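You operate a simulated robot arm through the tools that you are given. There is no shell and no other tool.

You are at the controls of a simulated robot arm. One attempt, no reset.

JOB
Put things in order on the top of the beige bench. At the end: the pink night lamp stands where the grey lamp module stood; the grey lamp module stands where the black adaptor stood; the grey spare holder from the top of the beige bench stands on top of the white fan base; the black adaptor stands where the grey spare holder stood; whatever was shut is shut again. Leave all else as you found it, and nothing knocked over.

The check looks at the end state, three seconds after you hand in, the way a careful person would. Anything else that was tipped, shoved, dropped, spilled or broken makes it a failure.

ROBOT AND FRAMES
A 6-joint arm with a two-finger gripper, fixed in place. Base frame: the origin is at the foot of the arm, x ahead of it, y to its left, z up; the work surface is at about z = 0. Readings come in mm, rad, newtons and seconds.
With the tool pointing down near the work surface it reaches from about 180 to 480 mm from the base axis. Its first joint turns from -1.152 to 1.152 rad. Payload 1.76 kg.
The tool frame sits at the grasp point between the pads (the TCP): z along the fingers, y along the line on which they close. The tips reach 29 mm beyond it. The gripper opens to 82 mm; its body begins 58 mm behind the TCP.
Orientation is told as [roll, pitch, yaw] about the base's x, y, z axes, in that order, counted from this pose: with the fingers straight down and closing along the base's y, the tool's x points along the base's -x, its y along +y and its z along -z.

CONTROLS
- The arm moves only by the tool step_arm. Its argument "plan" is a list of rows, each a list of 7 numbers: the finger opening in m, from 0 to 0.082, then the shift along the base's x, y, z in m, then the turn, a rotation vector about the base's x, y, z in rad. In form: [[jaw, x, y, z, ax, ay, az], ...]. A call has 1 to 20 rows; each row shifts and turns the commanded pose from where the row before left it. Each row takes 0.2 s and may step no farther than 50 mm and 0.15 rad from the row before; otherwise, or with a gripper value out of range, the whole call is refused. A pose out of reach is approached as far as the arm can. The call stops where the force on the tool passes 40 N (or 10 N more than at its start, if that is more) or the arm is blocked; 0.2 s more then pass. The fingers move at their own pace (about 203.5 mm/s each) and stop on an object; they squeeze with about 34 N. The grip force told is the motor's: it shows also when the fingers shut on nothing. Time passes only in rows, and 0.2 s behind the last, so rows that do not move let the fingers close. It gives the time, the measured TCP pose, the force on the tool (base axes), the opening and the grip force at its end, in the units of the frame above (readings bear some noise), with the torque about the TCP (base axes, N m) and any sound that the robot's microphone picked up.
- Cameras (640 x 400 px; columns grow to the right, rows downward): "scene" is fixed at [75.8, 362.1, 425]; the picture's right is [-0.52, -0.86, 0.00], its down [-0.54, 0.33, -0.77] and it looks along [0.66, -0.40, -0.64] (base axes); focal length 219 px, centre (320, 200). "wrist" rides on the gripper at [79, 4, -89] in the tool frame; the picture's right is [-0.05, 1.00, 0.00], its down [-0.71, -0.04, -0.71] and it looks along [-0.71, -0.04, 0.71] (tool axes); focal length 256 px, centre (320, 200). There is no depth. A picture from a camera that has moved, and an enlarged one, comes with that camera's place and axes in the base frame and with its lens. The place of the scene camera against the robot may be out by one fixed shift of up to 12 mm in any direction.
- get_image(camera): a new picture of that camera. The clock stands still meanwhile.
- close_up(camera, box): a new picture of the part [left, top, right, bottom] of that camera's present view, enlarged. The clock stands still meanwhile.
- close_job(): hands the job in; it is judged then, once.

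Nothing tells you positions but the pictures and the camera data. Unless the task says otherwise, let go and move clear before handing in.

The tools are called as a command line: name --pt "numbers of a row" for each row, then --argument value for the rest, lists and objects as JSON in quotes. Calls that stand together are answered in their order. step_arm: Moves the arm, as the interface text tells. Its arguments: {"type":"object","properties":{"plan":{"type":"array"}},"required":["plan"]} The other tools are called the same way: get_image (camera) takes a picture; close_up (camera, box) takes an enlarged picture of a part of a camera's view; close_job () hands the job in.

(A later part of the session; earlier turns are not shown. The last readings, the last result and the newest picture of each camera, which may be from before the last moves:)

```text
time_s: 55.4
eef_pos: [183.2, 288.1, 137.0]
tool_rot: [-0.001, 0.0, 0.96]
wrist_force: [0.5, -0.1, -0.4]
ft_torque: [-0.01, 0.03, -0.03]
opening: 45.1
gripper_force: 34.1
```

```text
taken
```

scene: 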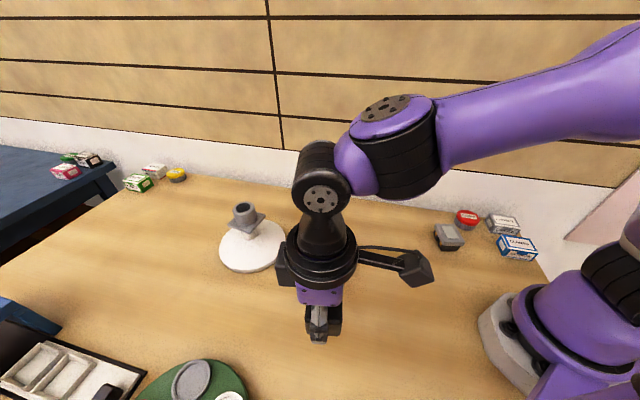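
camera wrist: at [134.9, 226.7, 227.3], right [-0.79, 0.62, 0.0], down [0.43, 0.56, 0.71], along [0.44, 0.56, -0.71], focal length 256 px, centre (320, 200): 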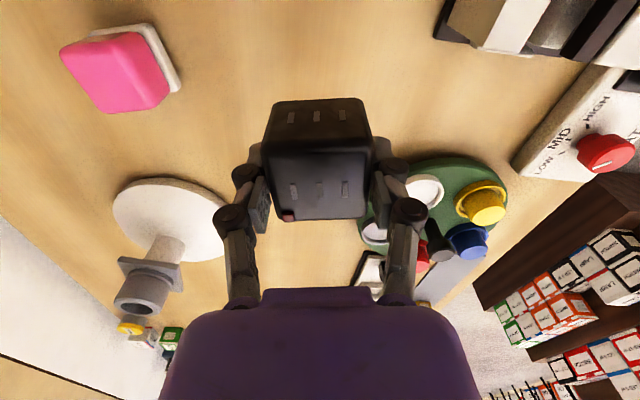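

I'm above the spot. I'll correct by 2.7 mm in y and lower to about 5 mm above the bench.

step_arm --pt "0.03 0.0008 0.0027 -0.02 0 0 0" --pt "0.03 0 0 -0.03 0 0 0" --pt "0.03 0 0 -0.025 0 0 0" --pt "0.03 0 0 -0.01 0 0 0" --pt "0.03 0 0 0 0 0 0" --pt "0.03 0 0 0 0 0 0"

close_up --camera "scene" --box '[240, 300, 400, 400]'

get_image --camera "wrist"

```text
time_s: 56.8
eef_pos: [185.0, 291.4, 50.2]
tool_rot: [-0.001, 0.0, 0.962]
wrist_force: [-0.4, 0.0, -1.0]
ft_torque: [-0.04, 0.0, -0.01]
opening: 45.3
gripper_force: 34.3
```

```text
4.00 times, centred on (320, 350) of scene
camera zoom: at [75.8, 362.1, 425.0], right [-0.52, -0.86, 0.0], down [-0.54, 0.33, -0.77], along [0.66, -0.4, -0.64], focal length 877 px, centre (320, -400)
```

zoom: 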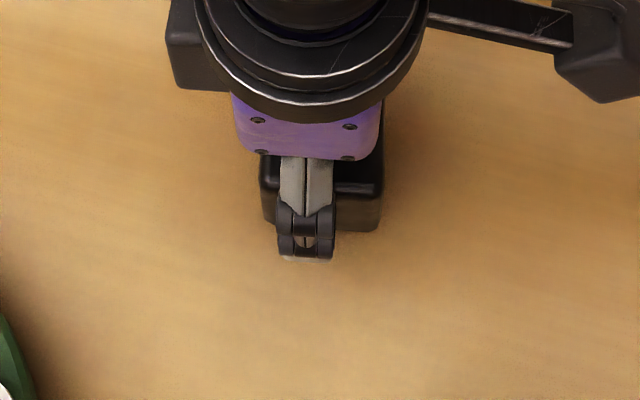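

```text
taken
camera wrist: at [136.8, 229.7, 139.8], right [-0.79, 0.62, 0.0], down [0.43, 0.56, 0.71], along [0.44, 0.56, -0.71], focal length 256 px, centre (320, 200)
```

wrist: 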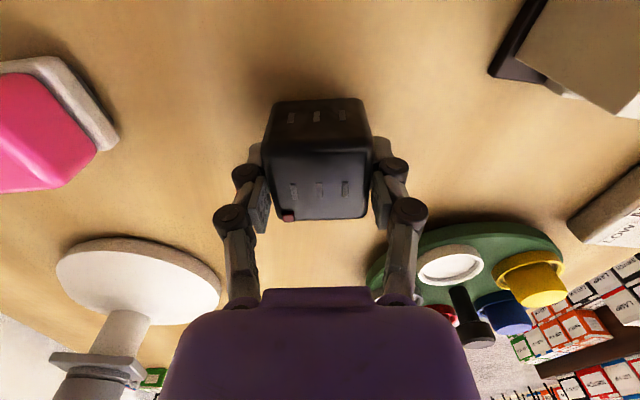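

I'll lower to contact.

step_arm --pt "0.03 -0.0008 -0.0005 -0.003 0 0 0" --pt "0.03 0 0 -0.0015 0 0 0" --pt "0.03 0 0 -0.001 0 0 0" --pt "0.03 0 0 0 0 0 0"

```text
time_s: 57.8
eef_pos: [185.9, 291.5, 44.1]
tool_rot: [-0.002, 0.0, 0.963]
wrist_force: [0.2, -0.4, -1.0]
ft_torque: [0.01, 0.02, 0.0]
opening: 45.1
gripper_force: 34.2
```

step_arm --pt "0.03 0 0 -0.001 0 0 0" --pt "0.03 0 0 -0.001 0 0 0" --pt "0.03 0 0 0 0 0 0"

```text
time_s: 58.6
eef_pos: [185.3, 291.6, 43.0]
tool_rot: [-0.001, -0.002, 0.963]
wrist_force: [-4.0, -3.6, 22.1]
ft_torque: [-0.08, 0.15, -0.02]
opening: 45.2
gripper_force: 34.2
```

There's firm contact at z = 43. I'll release gradually and rise.

step_arm --pt "0.03 0 0 0.0005 0 0 0" --pt "0.048 0 0 0 0 0 0" --pt "0.055 0 0 0 0 0 0" --pt "0.082 0 0 0 0 0 0" --pt "0.082 0 0 0 0 0 0" --pt "0.082 0 0 0.03 0 0 0" --pt "0.082 0 0 0.04 0 0 0" --pt "0.082 0 0 0.04 0 0 0" --pt "0.082 0 0 0.03 0 0 0" --pt "0.082 0 0 0 0 0 0"

get_image --camera "wrist"

get_image --camera "scene"

close_up --camera "scene" --box '[240, 300, 400, 400]'

```text
time_s: 60.8
eef_pos: [186.8, 293.2, 184.0]
tool_rot: [-0.002, 0.0, 0.963]
wrist_force: [0.1, 0.0, 0.1]
ft_torque: [-0.02, -0.03, 0.02]
opening: 81.8
gripper_force: 0.1
```

```text
taken
camera wrist: at [138.3, 231.5, 274.1], right [-0.79, 0.62, 0.0], down [0.43, 0.56, 0.71], along [0.44, 0.56, -0.71], focal length 256 px, centre (320, 200)
```

wrist: 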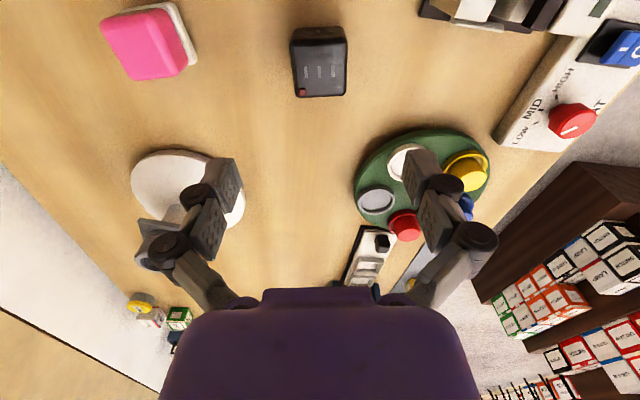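

```text
taken
```

scene: 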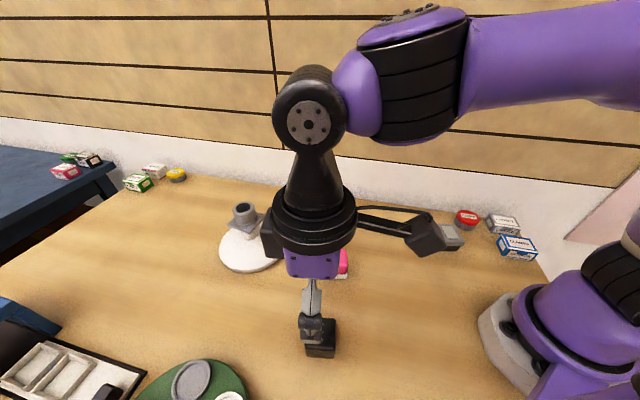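

```text
4.00 times, centred on (320, 350) of scene
camera zoom: at [75.8, 362.1, 425.0], right [-0.52, -0.86, 0.0], down [-0.54, 0.33, -0.77], along [0.66, -0.4, -0.64], focal length 877 px, centre (320, -400)
```

zoom: 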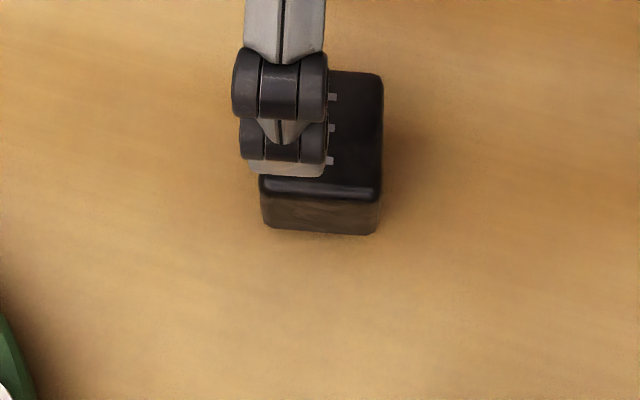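

The adaptor stands at the old holder spot to within about 2–3 mm. Next I'll fly over to the grey lamp module at about (212, −80) and inspect it from above.

step_arm --pt "0.082 0.003 -0.0408 0.003 0 0 -0.107" --pt "0.082 0.003 -0.0408 0.003 0 0 -0.107" --pt "0.082 0.003 -0.0408 0.003 0 0 -0.107" --pt "0.082 0.003 -0.0408 0.003 0 0 -0.107" --pt "0.082 0.001 -0.0408 0 0 0 -0.107" --pt "0.082 0 -0.0408 0 0 0 -0.107" --pt "0.082 0 -0.0408 0 0 0 -0.107" --pt "0.082 0 -0.0408 0 0 0 -0.107" --pt "0.082 0 -0.0408 0 0 0 -0.107" --pt "0.082 0 0 0 0 0 0" --pt "0.082 0 0 0 0 0 0"

get_image --camera "wrist"

get_image --camera "scene"

```text
time_s: 63.2
eef_pos: [195.6, -75.3, 190.7]
tool_rot: [-0.002, 0.0, -0.002]
wrist_force: [-0.2, -0.8, 0.8]
ft_torque: [0.01, 0.01, 0.0]
opening: 81.9
gripper_force: 0.1
```

```text
taken
camera wrist: at [117.4, -69.6, 281.1], right [0.05, 1.0, 0.0], down [0.71, -0.04, 0.71], along [0.71, -0.04, -0.71], focal length 256 px, centre (320, 200)
```

wrist: 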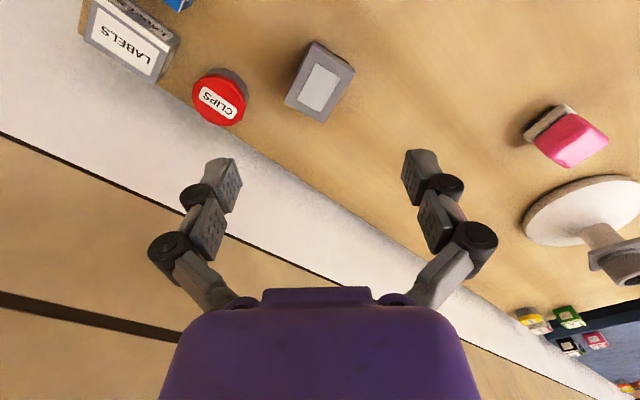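

```text
taken
```

scene: 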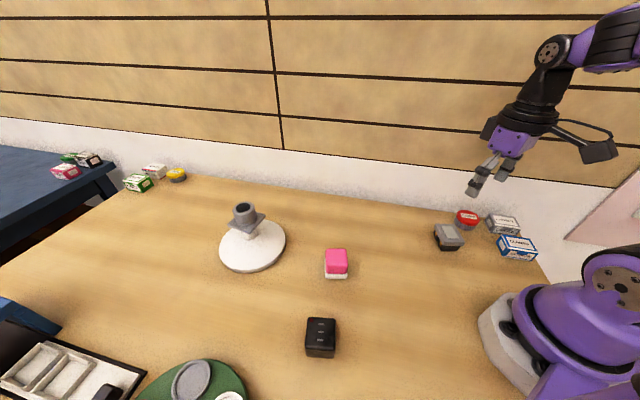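

close_up --camera "wrist" --box '[180, 20, 380, 140]'

close_up --camera "scene" --box '[420, 200, 500, 260]'

```text
3.20 times, centred on (280, 80) of wrist
camera zoom: at [117.4, -69.6, 281.1], right [0.05, 1.0, 0.0], down [0.71, -0.04, 0.71], along [0.71, -0.04, -0.71], focal length 819 px, centre (448, 584)
```

zoom: 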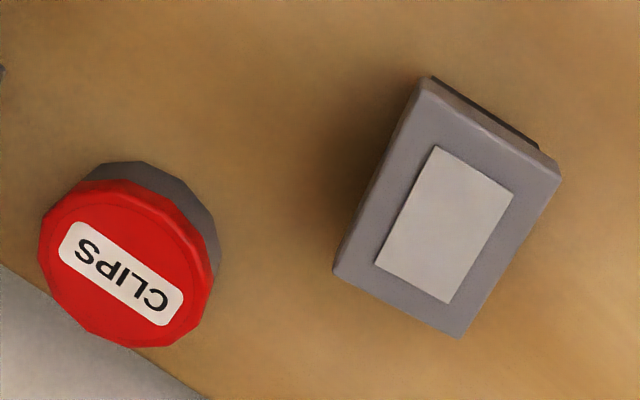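

```text
6.67 times, centred on (460, 230) of scene
camera zoom: at [75.8, 362.1, 425.0], right [-0.52, -0.86, 0.0], down [-0.54, 0.33, -0.77], along [0.66, -0.4, -0.64], focal length 1461 px, centre (-613, 0)
```

zoom: 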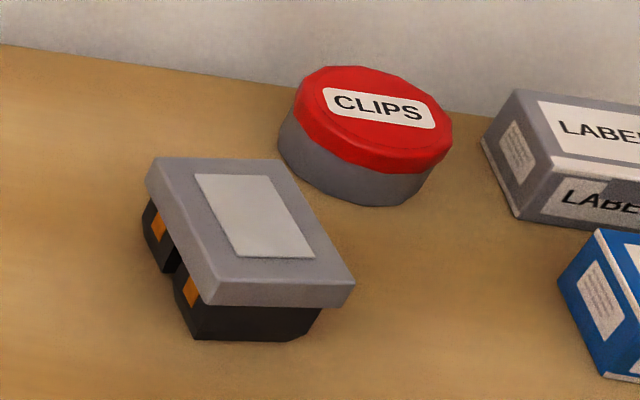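

The module is about 44 × 57 mm with its top at z ≈ 40, centred near (211, −75.5) and rotated so its long sides run at −33°. I'll move above it with yaw −0.576 to grip across the short width.

step_arm --pt "0.082 0.0038 0 -0.02 0 0 -0.144" --pt "0.082 0.0038 0 -0.02 0 0 -0.144" --pt "0.082 0.0038 0 -0.02 0 0 -0.144" --pt "0.082 0.0038 0 -0.02 0 0 -0.144" --pt "0.082 0 0 0 0 0 0" --pt "0.082 0 0 0 0 0 0"

close_up --camera "wrist" --box '[200, 20, 440, 200]'

close_up --camera "scene" --box '[400, 170, 560, 270]'

```text
time_s: 64.6
eef_pos: [212.7, -76.0, 113.6]
tool_rot: [0.0, 0.0, -0.578]
wrist_force: [-0.1, -0.3, -0.7]
ft_torque: [-0.03, 0.01, -0.02]
opening: 82.0
gripper_force: 0.0
```

```text
2.22 times, centred on (320, 110) of wrist
camera zoom: at [148.5, -28.3, 203.9], right [0.59, 0.81, 0.0], down [0.57, -0.42, 0.71], along [0.57, -0.42, -0.71], focal length 569 px, centre (320, 400)
```

zoom: 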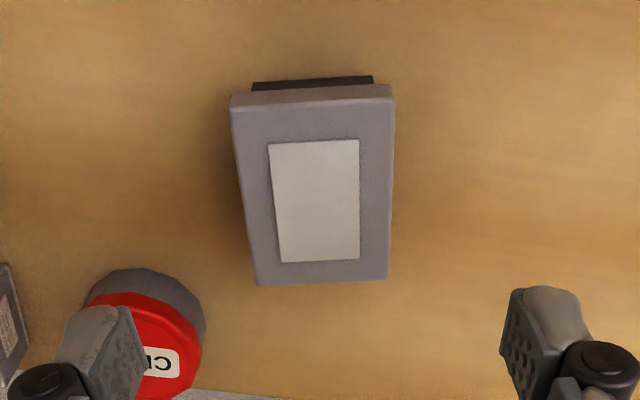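

```text
4.00 times, centred on (480, 220) of scene
camera zoom: at [75.8, 362.1, 425.0], right [-0.52, -0.86, 0.0], down [-0.54, 0.33, -0.77], along [0.66, -0.4, -0.64], focal length 877 px, centre (-320, 120)
```

zoom: 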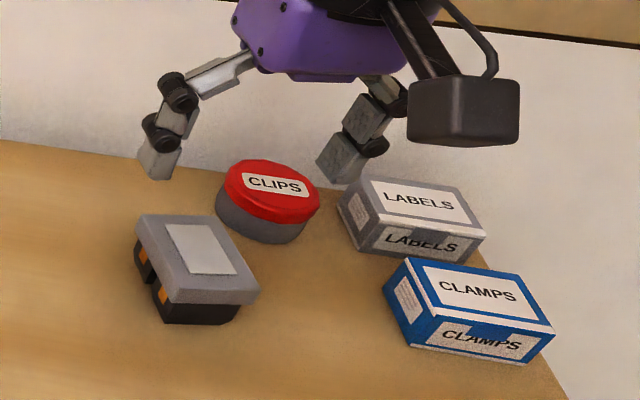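

The module is centred under the gripper and aligned. I'll descend to the grasp height.

step_arm --pt "0.082 0 0 -0.025 0 0 0" --pt "0.082 0 0 -0.025 0 0 0" --pt "0.082 0 0 -0.021 0 0 0" --pt "0.082 0 0 0 0 0 0" --pt "0.082 0 0 0 0 0 0"

close_up --camera "wrist" --box '[200, 50, 440, 230]'

close_up --camera "scene" --box '[400, 170, 560, 270]'

```text
time_s: 65.8
eef_pos: [214.7, -73.8, 42.9]
tool_rot: [-0.003, -0.001, -0.578]
wrist_force: [-0.8, 0.9, 0.2]
ft_torque: [-0.02, 0.02, 0.01]
opening: 82.3
gripper_force: 0.1
```

```text
2.22 times, centred on (320, 140) of wrist
camera zoom: at [149.8, -26.7, 132.9], right [0.59, 0.81, 0.0], down [0.57, -0.42, 0.71], along [0.57, -0.42, -0.71], focal length 569 px, centre (320, 333)
```

zoom: 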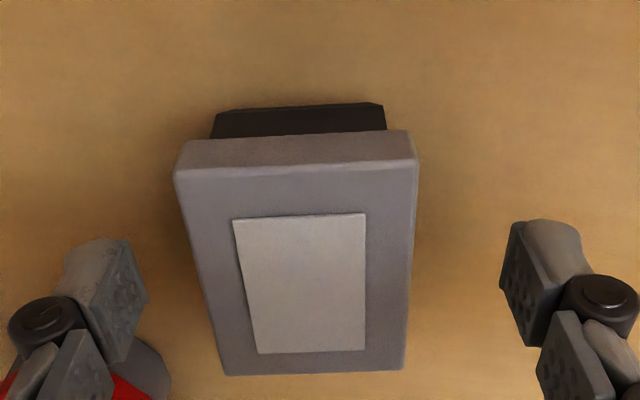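

```text
4.00 times, centred on (480, 220) of scene
camera zoom: at [75.8, 362.1, 425.0], right [-0.52, -0.86, 0.0], down [-0.54, 0.33, -0.77], along [0.66, -0.4, -0.64], focal length 877 px, centre (-320, 120)
```

zoom: 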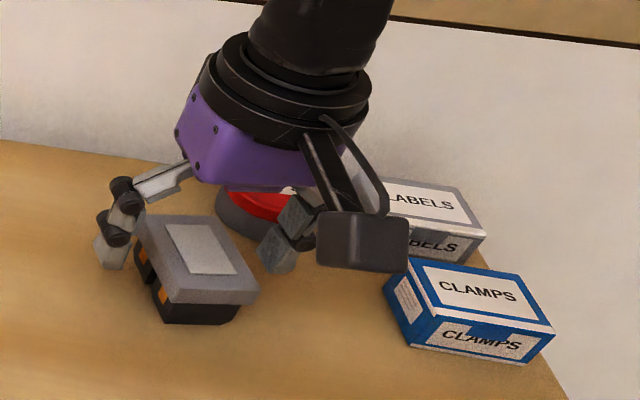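

I drifted about 3 mm laterally during the descent, so I'll correct before closing.

step_arm --pt "0.082 -0.003 -0.0015 0 0 0 0" --pt "0.082 0 0 0 0 0 0" --pt "0.082 0 0 0 0 0 0"

close_up --camera "wrist" --box '[200, 50, 440, 230]'

```text
time_s: 66.6
eef_pos: [209.7, -75.8, 43.1]
tool_rot: [-0.001, 0.001, -0.578]
wrist_force: [0.4, -0.7, 0.3]
ft_torque: [0.0, 0.01, -0.03]
opening: 82.0
gripper_force: 0.0
```

```text
2.22 times, centred on (320, 140) of wrist
camera zoom: at [146.2, -28.4, 132.8], right [0.59, 0.81, 0.0], down [0.57, -0.42, 0.71], along [0.57, -0.42, -0.71], focal length 569 px, centre (320, 333)
```

zoom: 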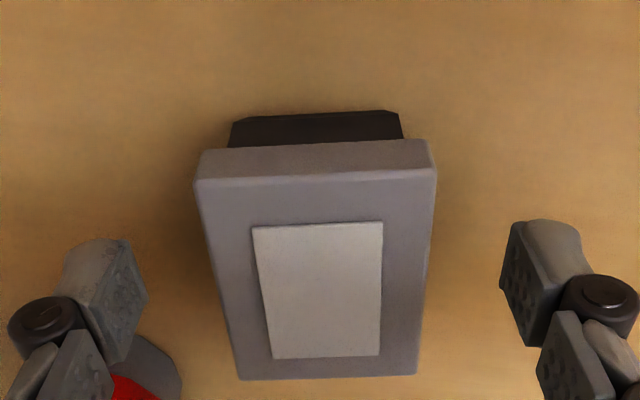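

Centred now. I'll close on the module.

step_arm --pt "0.03 0 0 0 0 0 0" --pt "0.03 0 0 0 0 0 0" --pt "0.03 0 0 0 0 0 0"

close_up --camera "wrist" --box '[200, 50, 440, 230]'

close_up --camera "scene" --box '[400, 170, 560, 270]'

```text
time_s: 67.4
eef_pos: [210.3, -75.8, 43.2]
tool_rot: [0.0, -0.003, -0.577]
wrist_force: [-1.3, 2.5, 18.2]
ft_torque: [0.15, -0.06, -0.01]
opening: 44.6
gripper_force: 34.0
```

```text
2.22 times, centred on (320, 140) of wrist
camera zoom: at [146.5, -28.4, 133.0], right [0.59, 0.81, 0.0], down [0.57, -0.42, 0.71], along [0.57, -0.42, -0.71], focal length 569 px, centre (320, 333)
```

zoom: 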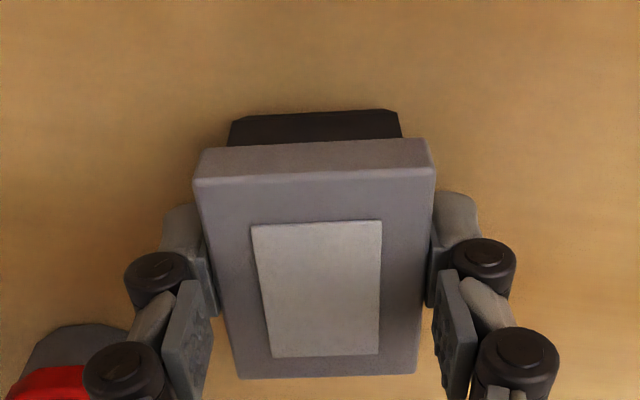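

```text
4.00 times, centred on (480, 220) of scene
camera zoom: at [75.8, 362.1, 425.0], right [-0.52, -0.86, 0.0], down [-0.54, 0.33, -0.77], along [0.66, -0.4, -0.64], focal length 877 px, centre (-320, 120)
```

zoom: 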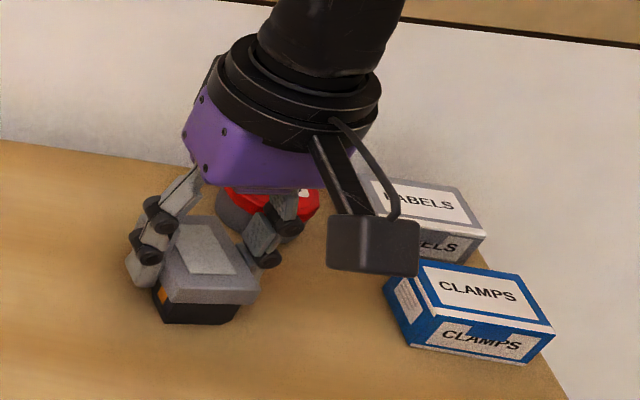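

The grip is solid. I'll lift and carry it to the adaptor's old spot at about (400, 139).

step_arm --pt "0.03 0 0 0.005 0 0 0" --pt "0.03 0 0 0.025 0 0 0" --pt "0.03 0 0 0.03 0 0 0" --pt "0.03 0 0 0.02 0 0 0" --pt "0.03 0.0271 0.0307 0 0 0 0" --pt "0.03 0.0271 0.0307 0 0 0 0" --pt "0.03 0.0271 0.0307 0 0 0 0" --pt "0.03 0.0271 0.0307 0 0 0 0" --pt "0.03 0.0271 0.0307 0 0 0 0" --pt "0.03 0.0271 0.0307 0 0 0 0" --pt "0.03 0.0271 0.0309 0 0 0 0" --pt "0.03 0 0 0 0 0 0" --pt "0.03 0 0 0 0 0 0"

get_image --camera "wrist"

get_image --camera "scene"

```text
time_s: 70.2
eef_pos: [400.9, 138.6, 122.8]
tool_rot: [-0.001, -0.001, -0.578]
wrist_force: [0.6, -0.4, 0.7]
ft_torque: [0.01, 0.01, 0.02]
opening: 44.8
gripper_force: 34.1
```

```text
taken
camera wrist: at [336.5, 186.4, 213.2], right [0.59, 0.81, 0.0], down [0.57, -0.42, 0.71], along [0.57, -0.42, -0.71], focal length 256 px, centre (320, 200)
```

wrist: 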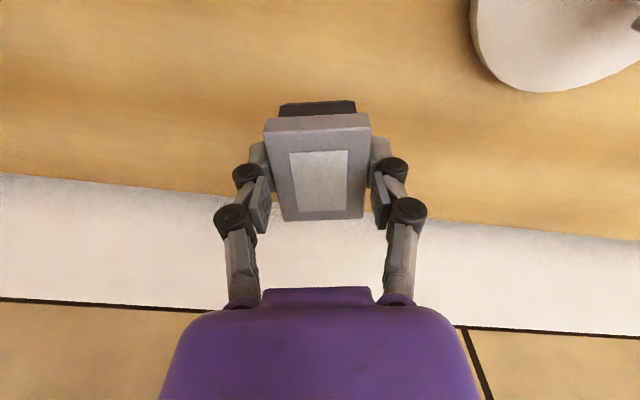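

```text
taken
```

scene: 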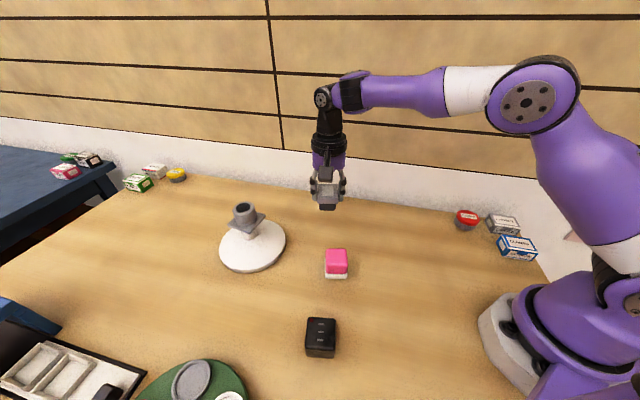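

I'm over the adaptor's old spot, so I'll lower to just above the bench.

step_arm --pt "0.03 -0.001 0.0007 -0.02 0 0 0" --pt "0.03 0 0 -0.025 0 0 0" --pt "0.03 0 0 -0.02 0 0 0" --pt "0.03 0 0 -0.009 0 0 0" --pt "0.03 0 0 0 0 0 0" --pt "0.03 0 0 0 0 0 0"

close_up --camera "scene" --box '[260, 170, 400, 270]'

```text
time_s: 71.6
eef_pos: [398.3, 138.8, 49.9]
tool_rot: [-0.001, -0.002, -0.577]
wrist_force: [-0.1, 0.2, 0.0]
ft_torque: [-0.02, -0.02, 0.01]
opening: 44.6
gripper_force: 34.1
```

```text
4.00 times, centred on (330, 220) of scene
camera zoom: at [75.8, 362.1, 425.0], right [-0.52, -0.86, 0.0], down [-0.54, 0.33, -0.77], along [0.66, -0.4, -0.64], focal length 877 px, centre (280, 120)
```

zoom: 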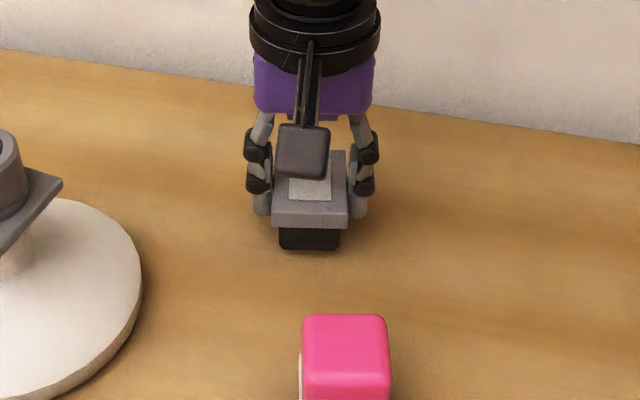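

I'll continue down gently to contact.

step_arm --pt "0.03 0.001 0.0005 -0.003 0 0 0" --pt "0.03 0 0 -0.002 0 0 0" --pt "0.03 0 0 -0.001 0 0 0" --pt "0.03 0 0 0 0 0 0"

```text
time_s: 72.6
eef_pos: [400.5, 140.2, 43.8]
tool_rot: [-0.002, 0.001, -0.578]
wrist_force: [0.5, -0.6, 0.0]
ft_torque: [-0.04, -0.01, 0.0]
opening: 44.7
gripper_force: 34.2
```

step_arm --pt "0.03 0 0 -0.001 0 0 0" --pt "0.03 0 0 0 0 0 0"

```text
time_s: 73.2
eef_pos: [401.4, 138.7, 42.1]
tool_rot: [0.0, -0.001, -0.577]
wrist_force: [-3.8, -2.0, 8.7]
ft_torque: [-0.15, 0.0, -0.03]
opening: 44.5
gripper_force: 34.3
```

Contact at 9 N, in position at about (401, 139). I'll release gradually and rise.

step_arm --pt "0.048 0 0 0 0 0 0" --pt "0.055 0 0 0 0 0 0" --pt "0.082 0 0 0 0 0 0" --pt "0.082 0 0 0 0 0 0" --pt "0.082 0 0 0.03 0 0 0" --pt "0.082 0 0 0.035 0 0 0" --pt "0.082 0 0 0.035 0 0 0" --pt "0.082 0 0 0 0 0 0"

get_image --camera "wrist"

close_up --camera "scene" --box '[260, 170, 400, 270]'

```text
time_s: 75.0
eef_pos: [402.9, 140.5, 142.9]
tool_rot: [-0.001, -0.001, -0.578]
wrist_force: [-0.8, 0.1, 0.3]
ft_torque: [-0.01, 0.01, 0.0]
opening: 82.0
gripper_force: 0.0
```

```text
taken
camera wrist: at [338.9, 187.7, 233.9], right [0.59, 0.81, 0.0], down [0.57, -0.42, 0.71], along [0.57, -0.42, -0.71], focal length 256 px, centre (320, 200)
```

wrist: 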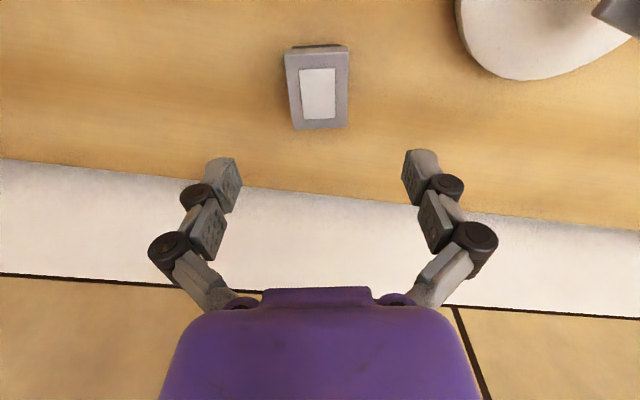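

```text
4.00 times, centred on (330, 220) of scene
camera zoom: at [75.8, 362.1, 425.0], right [-0.52, -0.86, 0.0], down [-0.54, 0.33, -0.77], along [0.66, -0.4, -0.64], focal length 877 px, centre (280, 120)
```

zoom: 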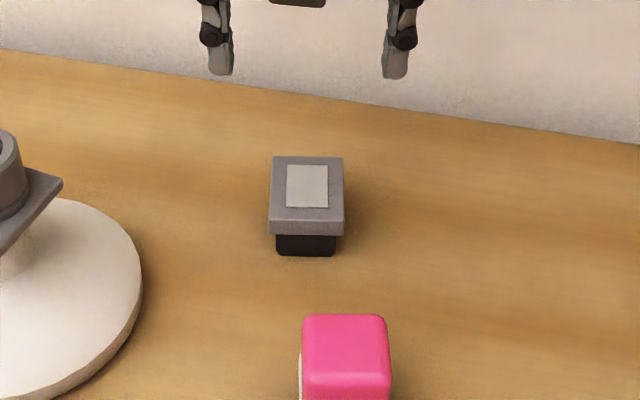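

The module is standing, but compared with the adaptor's original scene picture it looks a few mm off to one side. I'll return to the earlier viewing pose (275, 125, 200) and compare the same wrist view directly, using the pink lamp as a reference.

step_arm --pt "0.082 -0.0182 -0.0022 0.0082 0 0 0.0826" --pt "0.082 -0.0182 -0.0022 0.0082 0 0 0.0826" --pt "0.082 -0.0182 -0.0022 0.0082 0 0 0.0826" --pt "0.082 -0.0182 -0.0022 0.0082 0 0 0.0826" --pt "0.082 -0.0182 -0.0022 0.0082 0 0 0.0826" --pt "0.082 -0.0182 -0.0022 0.0082 0 0 0.0826" --pt "0.082 -0.0182 -0.0022 0.0082 0 0 0.0826" --pt "0.082 0 0 0 0 0 0" --pt "0.082 0 0 0 0 0 0"

get_image --camera "wrist"

close_up --camera "wrist" --box '[270, 115, 400, 205]'

close_up --camera "wrist" --box '[320, 15, 460, 115]'

close_up --camera "scene" --box '[200, 190, 360, 290]'

```text
time_s: 77.0
eef_pos: [273.2, 123.1, 198.0]
tool_rot: [-0.001, -0.001, 0.001]
wrist_force: [0.3, 0.6, 0.6]
ft_torque: [-0.02, -0.02, 0.01]
opening: 82.3
gripper_force: 0.1
```

```text
taken
camera wrist: at [194.5, 128.1, 288.6], right [0.05, 1.0, 0.0], down [0.71, -0.04, 0.71], along [0.71, -0.04, -0.71], focal length 256 px, centre (320, 200)
```

wrist: 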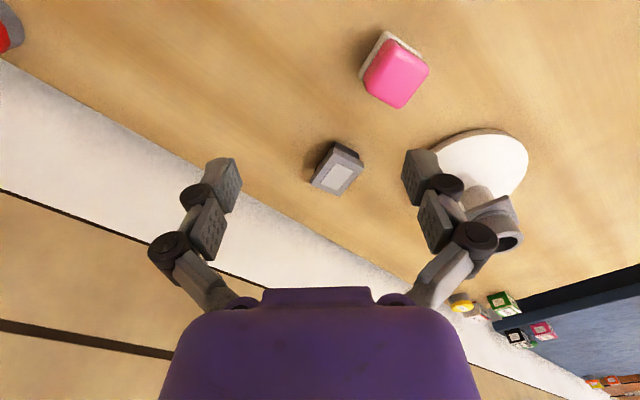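

```text
4.44 times, centred on (335, 160) of wrist
camera zoom: at [194.5, 128.1, 288.6], right [0.05, 1.0, 0.0], down [0.71, -0.04, 0.71], along [0.71, -0.04, -0.71], focal length 1138 px, centre (253, 378)
```

zoom: 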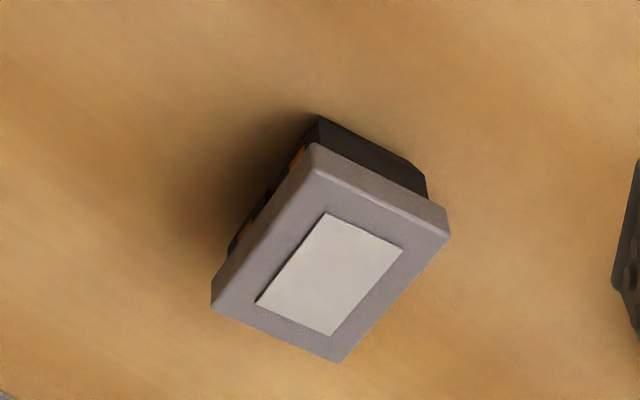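

```text
4.00 times, centred on (390, 65) of wrist
camera zoom: at [194.5, 128.1, 288.6], right [0.05, 1.0, 0.0], down [0.71, -0.04, 0.71], along [0.71, -0.04, -0.71], focal length 1024 px, centre (40, 740)
```

zoom: 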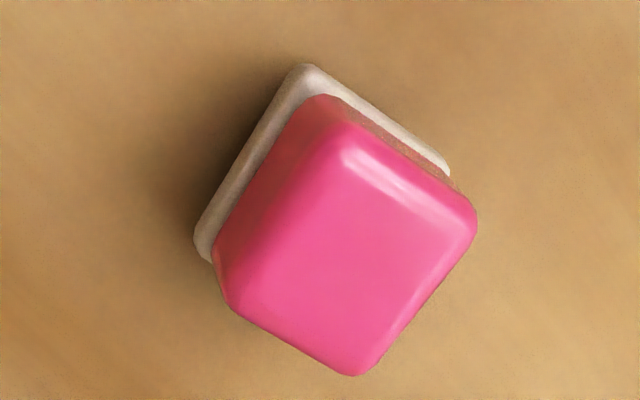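

```text
4.00 times, centred on (280, 240) of scene
camera zoom: at [75.8, 362.1, 425.0], right [-0.52, -0.86, 0.0], down [-0.54, 0.33, -0.77], along [0.66, -0.4, -0.64], focal length 877 px, centre (480, 40)
```

zoom: 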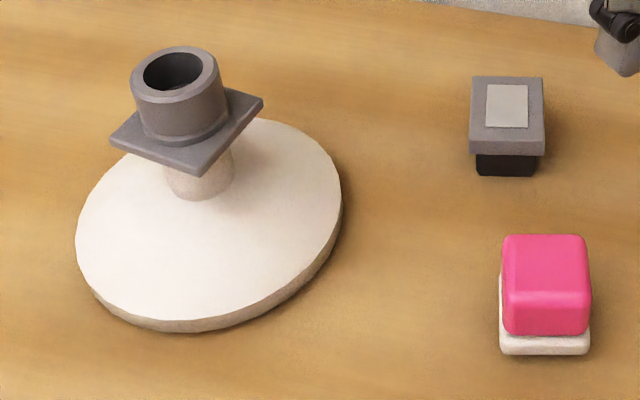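

The differential comparison suggests the module is within about 5 mm of where the adaptor stood; I'll think about fine-tuning later. The pink lamp is near (289, 196) with its sides at about 58°, so I'll move above it with yaw −0.55.

step_arm --pt "0.082 0.0032 0.0145 -0.017 0 0 -0.11" --pt "0.082 0.0032 0.0145 -0.017 0 0 -0.11" --pt "0.082 0.0032 0.0145 -0.017 0 0 -0.11" --pt "0.082 0.0032 0.0145 -0.017 0 0 -0.11" --pt "0.082 0.0032 0.0145 -0.017 0 0 -0.11" --pt "0.082 0 0 0 0 0 0" --pt "0.082 0 0 0 0 0 0"

get_image --camera "wrist"

close_up --camera "wrist" --box '[200, 20, 440, 200]'

```text
time_s: 78.6
eef_pos: [289.6, 195.4, 115.7]
tool_rot: [0.0, 0.0, -0.549]
wrist_force: [0.0, 0.4, -0.8]
ft_torque: [0.03, -0.02, -0.01]
opening: 82.0
gripper_force: 0.0
```

```text
taken
camera wrist: at [225.0, 241.2, 206.0], right [0.57, 0.82, 0.0], down [0.58, -0.4, 0.71], along [0.58, -0.4, -0.71], focal length 256 px, centre (320, 200)
```

wrist: 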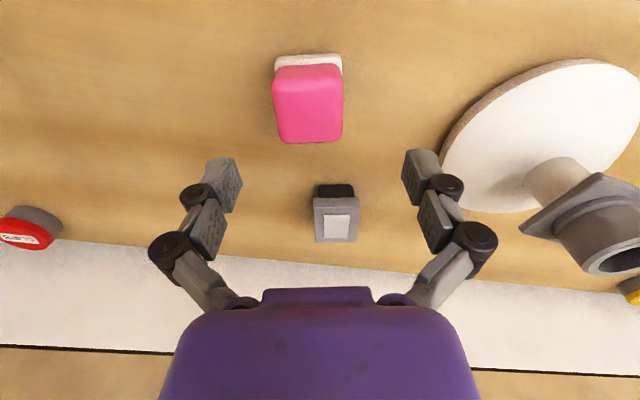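

```text
2.22 times, centred on (320, 110) of wrist
camera zoom: at [225.0, 241.2, 206.0], right [0.57, 0.82, 0.0], down [0.58, -0.4, 0.71], along [0.58, -0.4, -0.71], focal length 569 px, centre (320, 400)
```

zoom: 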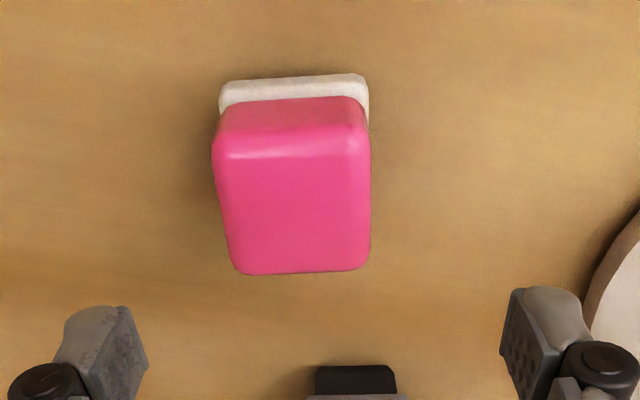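

The lamp is about 7.5 mm to the left in the tool frame. I'll correct and descend partway.

step_arm --pt "0.082 -0.0013 -0.008 -0.01 0 0 0" --pt "0.082 0 0 -0.02 0 0 0" --pt "0.082 0 0 -0.01 0 0 0" --pt "0.082 0 0 0 0 0 0" --pt "0.082 0 0 0 0 0 0"

close_up --camera "wrist" --box '[200, 50, 440, 230]'

close_up --camera "scene" --box '[260, 210, 400, 300]'

```text
time_s: 79.8
eef_pos: [289.6, 187.0, 74.7]
tool_rot: [-0.003, 0.0, -0.55]
wrist_force: [0.4, -0.1, -0.2]
ft_torque: [-0.04, 0.02, 0.03]
opening: 82.1
gripper_force: 0.0
```

```text
2.22 times, centred on (320, 140) of wrist
camera zoom: at [223.6, 233.4, 165.2], right [0.57, 0.82, 0.0], down [0.58, -0.4, 0.71], along [0.58, -0.4, -0.71], focal length 569 px, centre (320, 333)
```

zoom: 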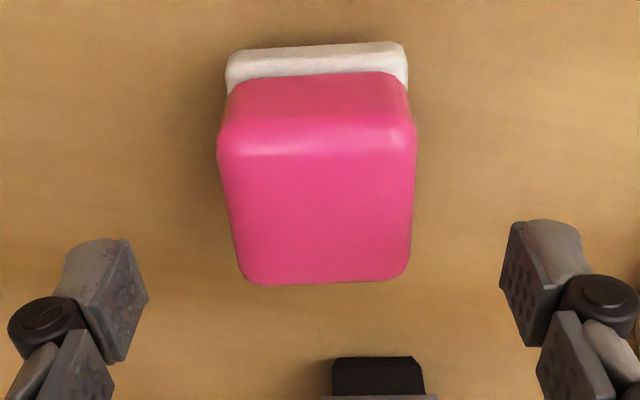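

```text
4.44 times, centred on (330, 255) of scene
camera zoom: at [75.8, 362.1, 425.0], right [-0.52, -0.86, 0.0], down [-0.54, 0.33, -0.77], along [0.66, -0.4, -0.64], focal length 974 px, centre (276, -44)
```

zoom: 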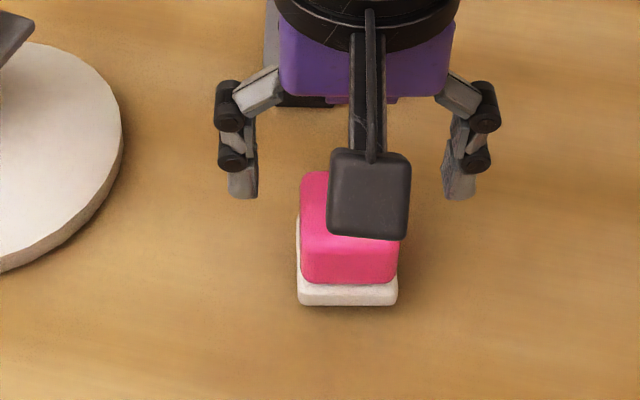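

Centred. I'll descend to z ≈ 48, keeping the fingertips above the white base, and check.

step_arm --pt "0.082 0 0 -0.015 0 0 0" --pt "0.082 0 0 -0.0115 0 0 0" --pt "0.082 0 0 0 0 0 0" --pt "0.082 0 0 0 0 0 0"

close_up --camera "wrist" --box '[200, 50, 440, 230]'

close_up --camera "scene" --box '[260, 210, 400, 300]'

```text
time_s: 80.8
eef_pos: [287.8, 189.3, 47.6]
tool_rot: [-0.001, 0.0, -0.55]
wrist_force: [0.8, -0.6, 0.4]
ft_torque: [0.01, 0.0, 0.01]
opening: 81.9
gripper_force: 0.1
```

```text
2.22 times, centred on (320, 140) of wrist
camera zoom: at [223.1, 234.9, 138.1], right [0.57, 0.82, 0.0], down [0.58, -0.4, 0.71], along [0.58, -0.4, -0.71], focal length 569 px, centre (320, 333)
```

zoom: 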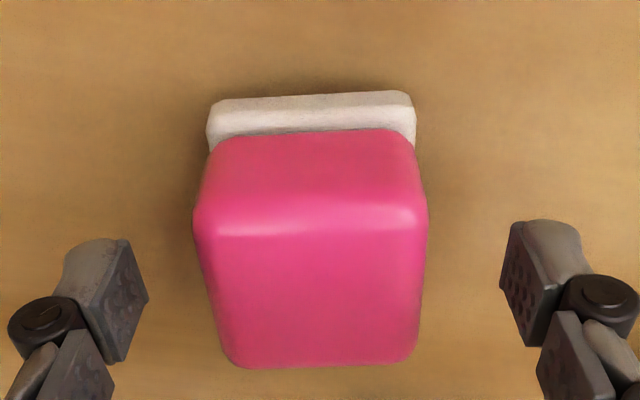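

```text
4.44 times, centred on (330, 255) of scene
camera zoom: at [75.8, 362.1, 425.0], right [-0.52, -0.86, 0.0], down [-0.54, 0.33, -0.77], along [0.66, -0.4, -0.64], focal length 974 px, centre (276, -44)
```

zoom: 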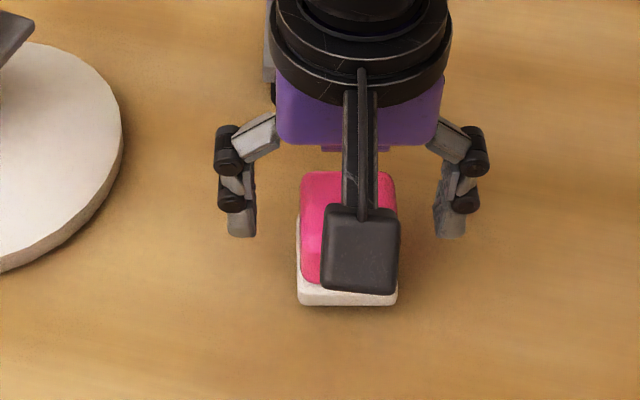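

A small correction, then I'll close on the lamp body.

step_arm --pt "0.082 0.0012 -0.0018 0 0 0 0" --pt "0.082 0 0 0 0 0 0" --pt "0.03 0 0 0 0 0 0" --pt "0.03 0 0 0 0 0 0" --pt "0.03 0 0 0 0 0 0"

close_up --camera "wrist" --box '[200, 50, 440, 230]'

close_up --camera "scene" --box '[260, 210, 400, 300]'

```text
time_s: 82.0
eef_pos: [289.9, 186.3, 47.8]
tool_rot: [0.0, 0.0, -0.549]
wrist_force: [-1.1, -2.7, 19.0]
ft_torque: [-0.13, 0.15, 0.01]
opening: 42.6
gripper_force: 33.5
```

```text
2.22 times, centred on (320, 140) of wrist
camera zoom: at [224.4, 233.3, 138.3], right [0.57, 0.82, 0.0], down [0.58, -0.4, 0.71], along [0.58, -0.4, -0.71], focal length 569 px, centre (320, 333)
```

zoom: 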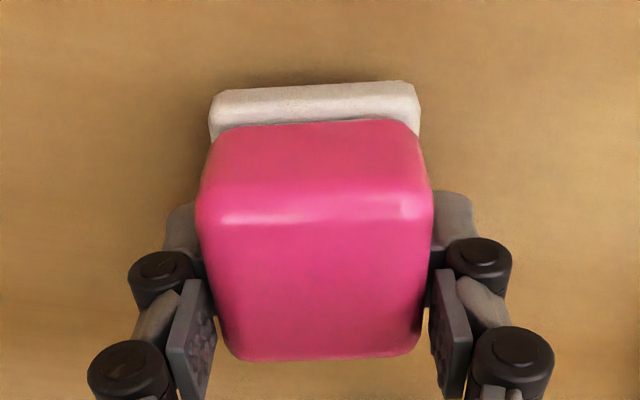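

```text
4.44 times, centred on (330, 255) of scene
camera zoom: at [75.8, 362.1, 425.1], right [-0.52, -0.86, 0.0], down [-0.54, 0.33, -0.77], along [0.66, -0.4, -0.64], focal length 974 px, centre (276, -44)
```

zoom: 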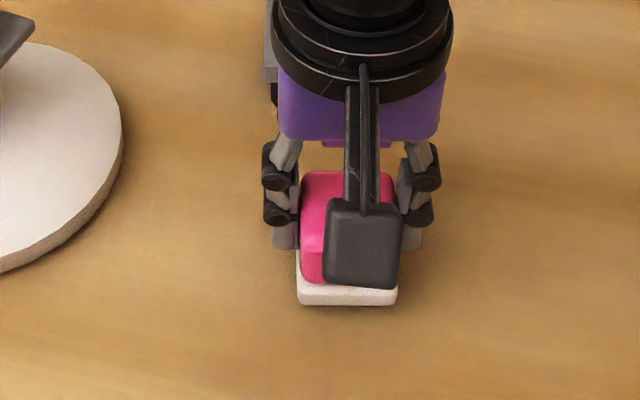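

The lamp is gripped at 42.6 mm. I'll lift it and carry it to the module's old spot at about (214, −78.5).

step_arm --pt "0.03 0 0 0.005 0 0 0" --pt "0.03 0 0 0.025 0 0 0" --pt "0.03 0 0 0.03 0 0 0" --pt "0.03 0 0 0.02 0 0 0" --pt "0.03 -0.0109 -0.0378 0 0 0 0" --pt "0.03 -0.0109 -0.0378 0 0 0 0" --pt "0.03 -0.0109 -0.0378 0 0 0 0" --pt "0.03 -0.0109 -0.0378 0 0 0 0" --pt "0.03 -0.0109 -0.0378 0 0 0 0" --pt "0.03 -0.0109 -0.0378 0 0 0 0" --pt "0.03 -0.0109 -0.0376 0 0 0 0" --pt "0.03 0 0 0 0 0 0" --pt "0.03 0 0 0 0 0 0"

get_image --camera "wrist"

close_up --camera "scene" --box '[400, 170, 560, 270]'

```text
time_s: 84.8
eef_pos: [211.0, -80.2, 131.0]
tool_rot: [-0.004, -0.001, -0.55]
wrist_force: [-0.4, 0.2, -0.7]
ft_torque: [0.01, -0.01, -0.01]
opening: 42.9
gripper_force: 34.2
```

```text
taken
camera wrist: at [146.2, -33.5, 221.3], right [0.57, 0.82, 0.0], down [0.58, -0.4, 0.71], along [0.58, -0.4, -0.71], focal length 256 px, centre (320, 200)
```

wrist: 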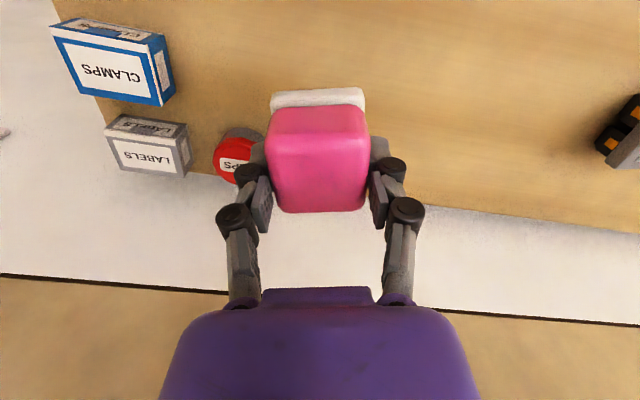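

```text
4.00 times, centred on (480, 220) of scene
camera zoom: at [75.8, 362.1, 425.0], right [-0.52, -0.86, 0.0], down [-0.54, 0.33, -0.77], along [0.66, -0.4, -0.64], focal length 877 px, centre (-320, 120)
```

zoom: 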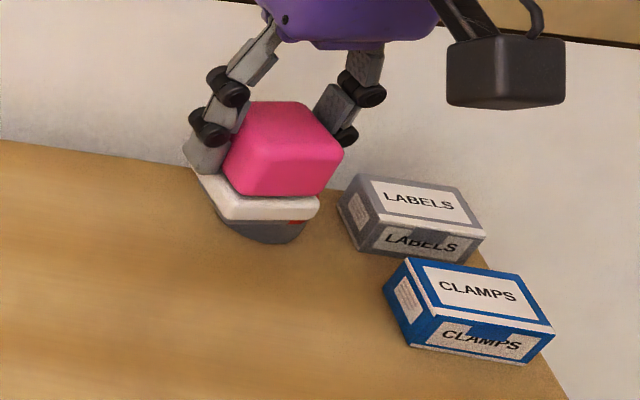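

I'm over the spot, clear of the CLIPS tin. I'll adjust by 2–3 mm and lower to just above the bench.

step_arm --pt "0.03 0.0022 0.002 -0.02 0 0 0" --pt "0.03 0 0 -0.025 0 0 0" --pt "0.03 0 0 -0.02 0 0 0" --pt "0.03 0 0 -0.012 0 0 0" --pt "0.03 0 0 0 0 0 0" --pt "0.03 0 0 0 0 0 0"

close_up --camera "scene" --box '[410, 190, 570, 290]'

```text
time_s: 86.2
eef_pos: [214.7, -76.2, 50.4]
tool_rot: [-0.002, 0.001, -0.55]
wrist_force: [0.4, -0.2, -0.2]
ft_torque: [0.0, -0.01, 0.0]
opening: 43.1
gripper_force: 34.4
```

```text
4.00 times, centred on (490, 240) of scene
camera zoom: at [75.8, 362.1, 425.0], right [-0.52, -0.86, 0.0], down [-0.54, 0.33, -0.77], along [0.66, -0.4, -0.64], focal length 877 px, centre (-360, 40)
```

zoom: 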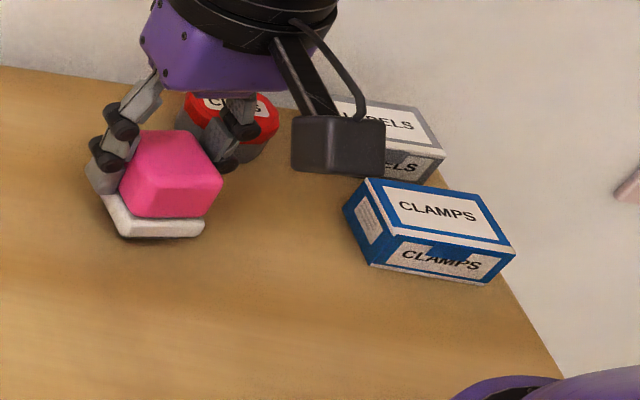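

The lamp lines up with the module's original footprint in the scene view. I'll lower to contact.

step_arm --pt "0.03 0 -0.0005 -0.0015 0 0 0" --pt "0.03 0 0 -0.001 0 0 0" --pt "0.03 0 0 0 0 0 0"

```text
time_s: 87.0
eef_pos: [214.5, -77.3, 47.9]
tool_rot: [-0.003, -0.001, -0.548]
wrist_force: [-0.1, -0.4, -0.1]
ft_torque: [0.02, 0.01, 0.02]
opening: 42.9
gripper_force: 33.7
```

step_arm --pt "0.03 0 0 -0.001 0 0 0" --pt "0.03 0 0 -0.0005 0 0 0" --pt "0.03 0 0 0 0 0 0"

```text
time_s: 87.8
eef_pos: [214.3, -76.8, 48.4]
tool_rot: [0.001, -0.002, -0.549]
wrist_force: [-6.0, 2.5, 35.6]
ft_torque: [0.18, 0.42, -0.02]
opening: 43.1
gripper_force: 33.8
```

Firm contact at about 36 N. I'll relieve slightly, then release gradually and rise.

step_arm --pt "0.03 0 0 0.001 0 0 0" --pt "0.046 0 0 0 0 0 0" --pt "0.055 0 0 0 0 0 0" --pt "0.082 0 0 0 0 0 0" --pt "0.082 0 0 0 0 0 0" --pt "0.082 0 0 0.03 0 0 0" --pt "0.082 0 0 0.035 0 0 0" --pt "0.082 0 0 0.035 0 0 0" --pt "0.082 0 0 0.04 0 0 0" --pt "0.082 0 0 0 0 0 0"

get_image --camera "wrist"

close_up --camera "scene" --box '[410, 190, 570, 290]'

get_image --camera "scene"

```text
time_s: 90.0
eef_pos: [212.6, -76.0, 184.4]
tool_rot: [-0.002, 0.0, -0.551]
wrist_force: [0.1, -0.4, 0.7]
ft_torque: [-0.02, -0.02, 0.01]
opening: 82.1
gripper_force: 0.0
```

```text
taken
camera wrist: at [148.5, -30.4, 275.3], right [0.57, 0.82, 0.0], down [0.58, -0.4, 0.71], along [0.58, -0.4, -0.71], focal length 256 px, centre (320, 200)
```

wrist: 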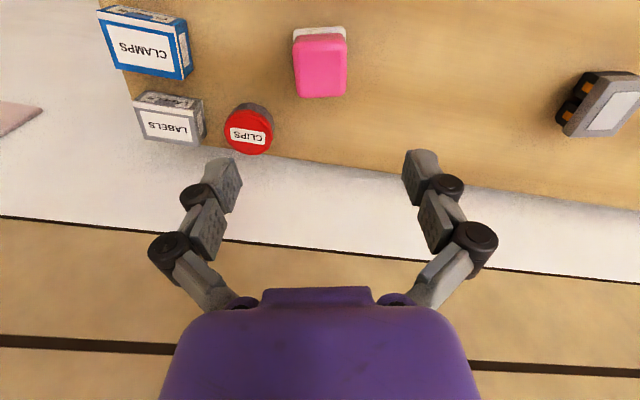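

```text
4.00 times, centred on (490, 240) of scene
camera zoom: at [75.8, 362.1, 425.0], right [-0.52, -0.86, 0.0], down [-0.54, 0.33, -0.77], along [0.66, -0.4, -0.64], focal length 877 px, centre (-360, 40)
```

zoom: 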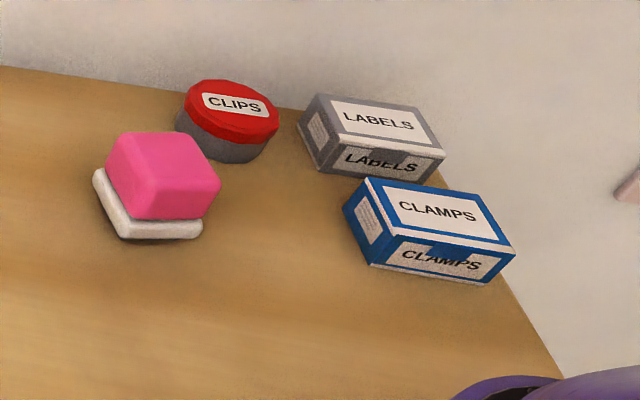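

```text
taken
```

scene: 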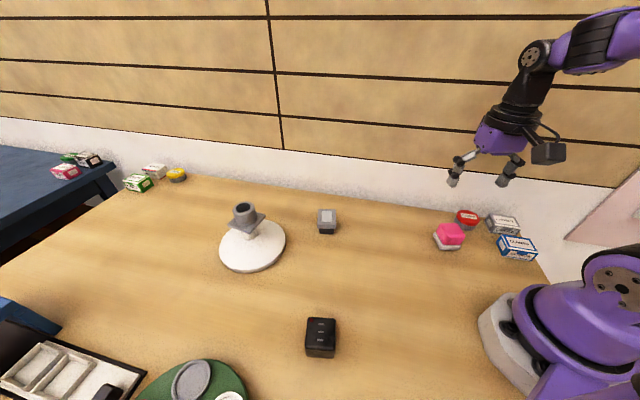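

All four items are placed and the neighbouring boxes haven't moved. The module still sits about 6–7 mm to one side of the adaptor's exact old spot, so I'll make a gentle correction, starting by going back above it.

step_arm --pt "0.082 0.0271 0.0306 -0.008 0 0 -0.027" --pt "0.082 0.0271 0.0306 -0.008 0 0 0" --pt "0.082 0.0271 0.0306 -0.008 0 0 0" --pt "0.082 0.0271 0.0306 -0.008 0 0 0" --pt "0.082 0.0271 0.0306 -0.008 0 0 0" --pt "0.082 0.0271 0.0306 -0.008 0 0 0" --pt "0.082 0.0271 0.0306 -0.008 0 0 0" --pt "0.082 0 0 0 0 0 0" --pt "0.082 0 0 0 0 0 0"

close_up --camera "wrist" --box '[200, 20, 440, 200]'

close_up --camera "scene" --box '[260, 170, 400, 270]'

```text
time_s: 92.0
eef_pos: [403.7, 137.9, 130.9]
tool_rot: [-0.002, 0.0, -0.576]
wrist_force: [-0.9, 0.1, 0.2]
ft_torque: [0.0, 0.0, -0.01]
opening: 82.0
gripper_force: 0.1
```

```text
2.22 times, centred on (320, 110) of wrist
camera zoom: at [340.5, 186.2, 220.7], right [0.59, 0.81, 0.0], down [0.57, -0.42, 0.71], along [0.57, -0.42, -0.71], focal length 569 px, centre (320, 400)
```

zoom: 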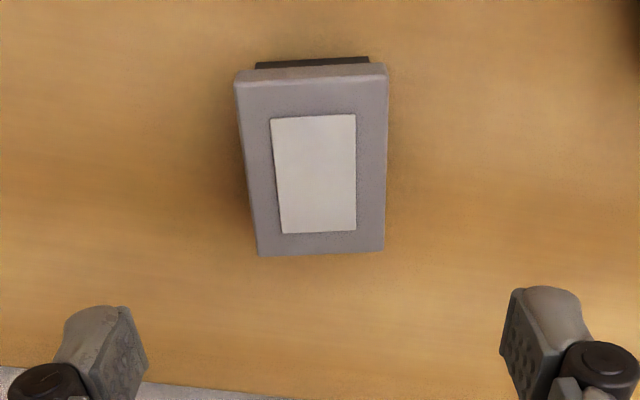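

```text
4.00 times, centred on (330, 220) of scene
camera zoom: at [75.8, 362.1, 425.0], right [-0.52, -0.86, 0.0], down [-0.54, 0.33, -0.77], along [0.66, -0.4, -0.64], focal length 877 px, centre (280, 120)
```

zoom: 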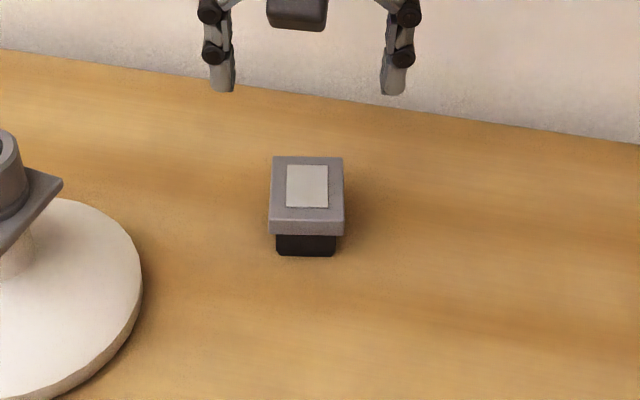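

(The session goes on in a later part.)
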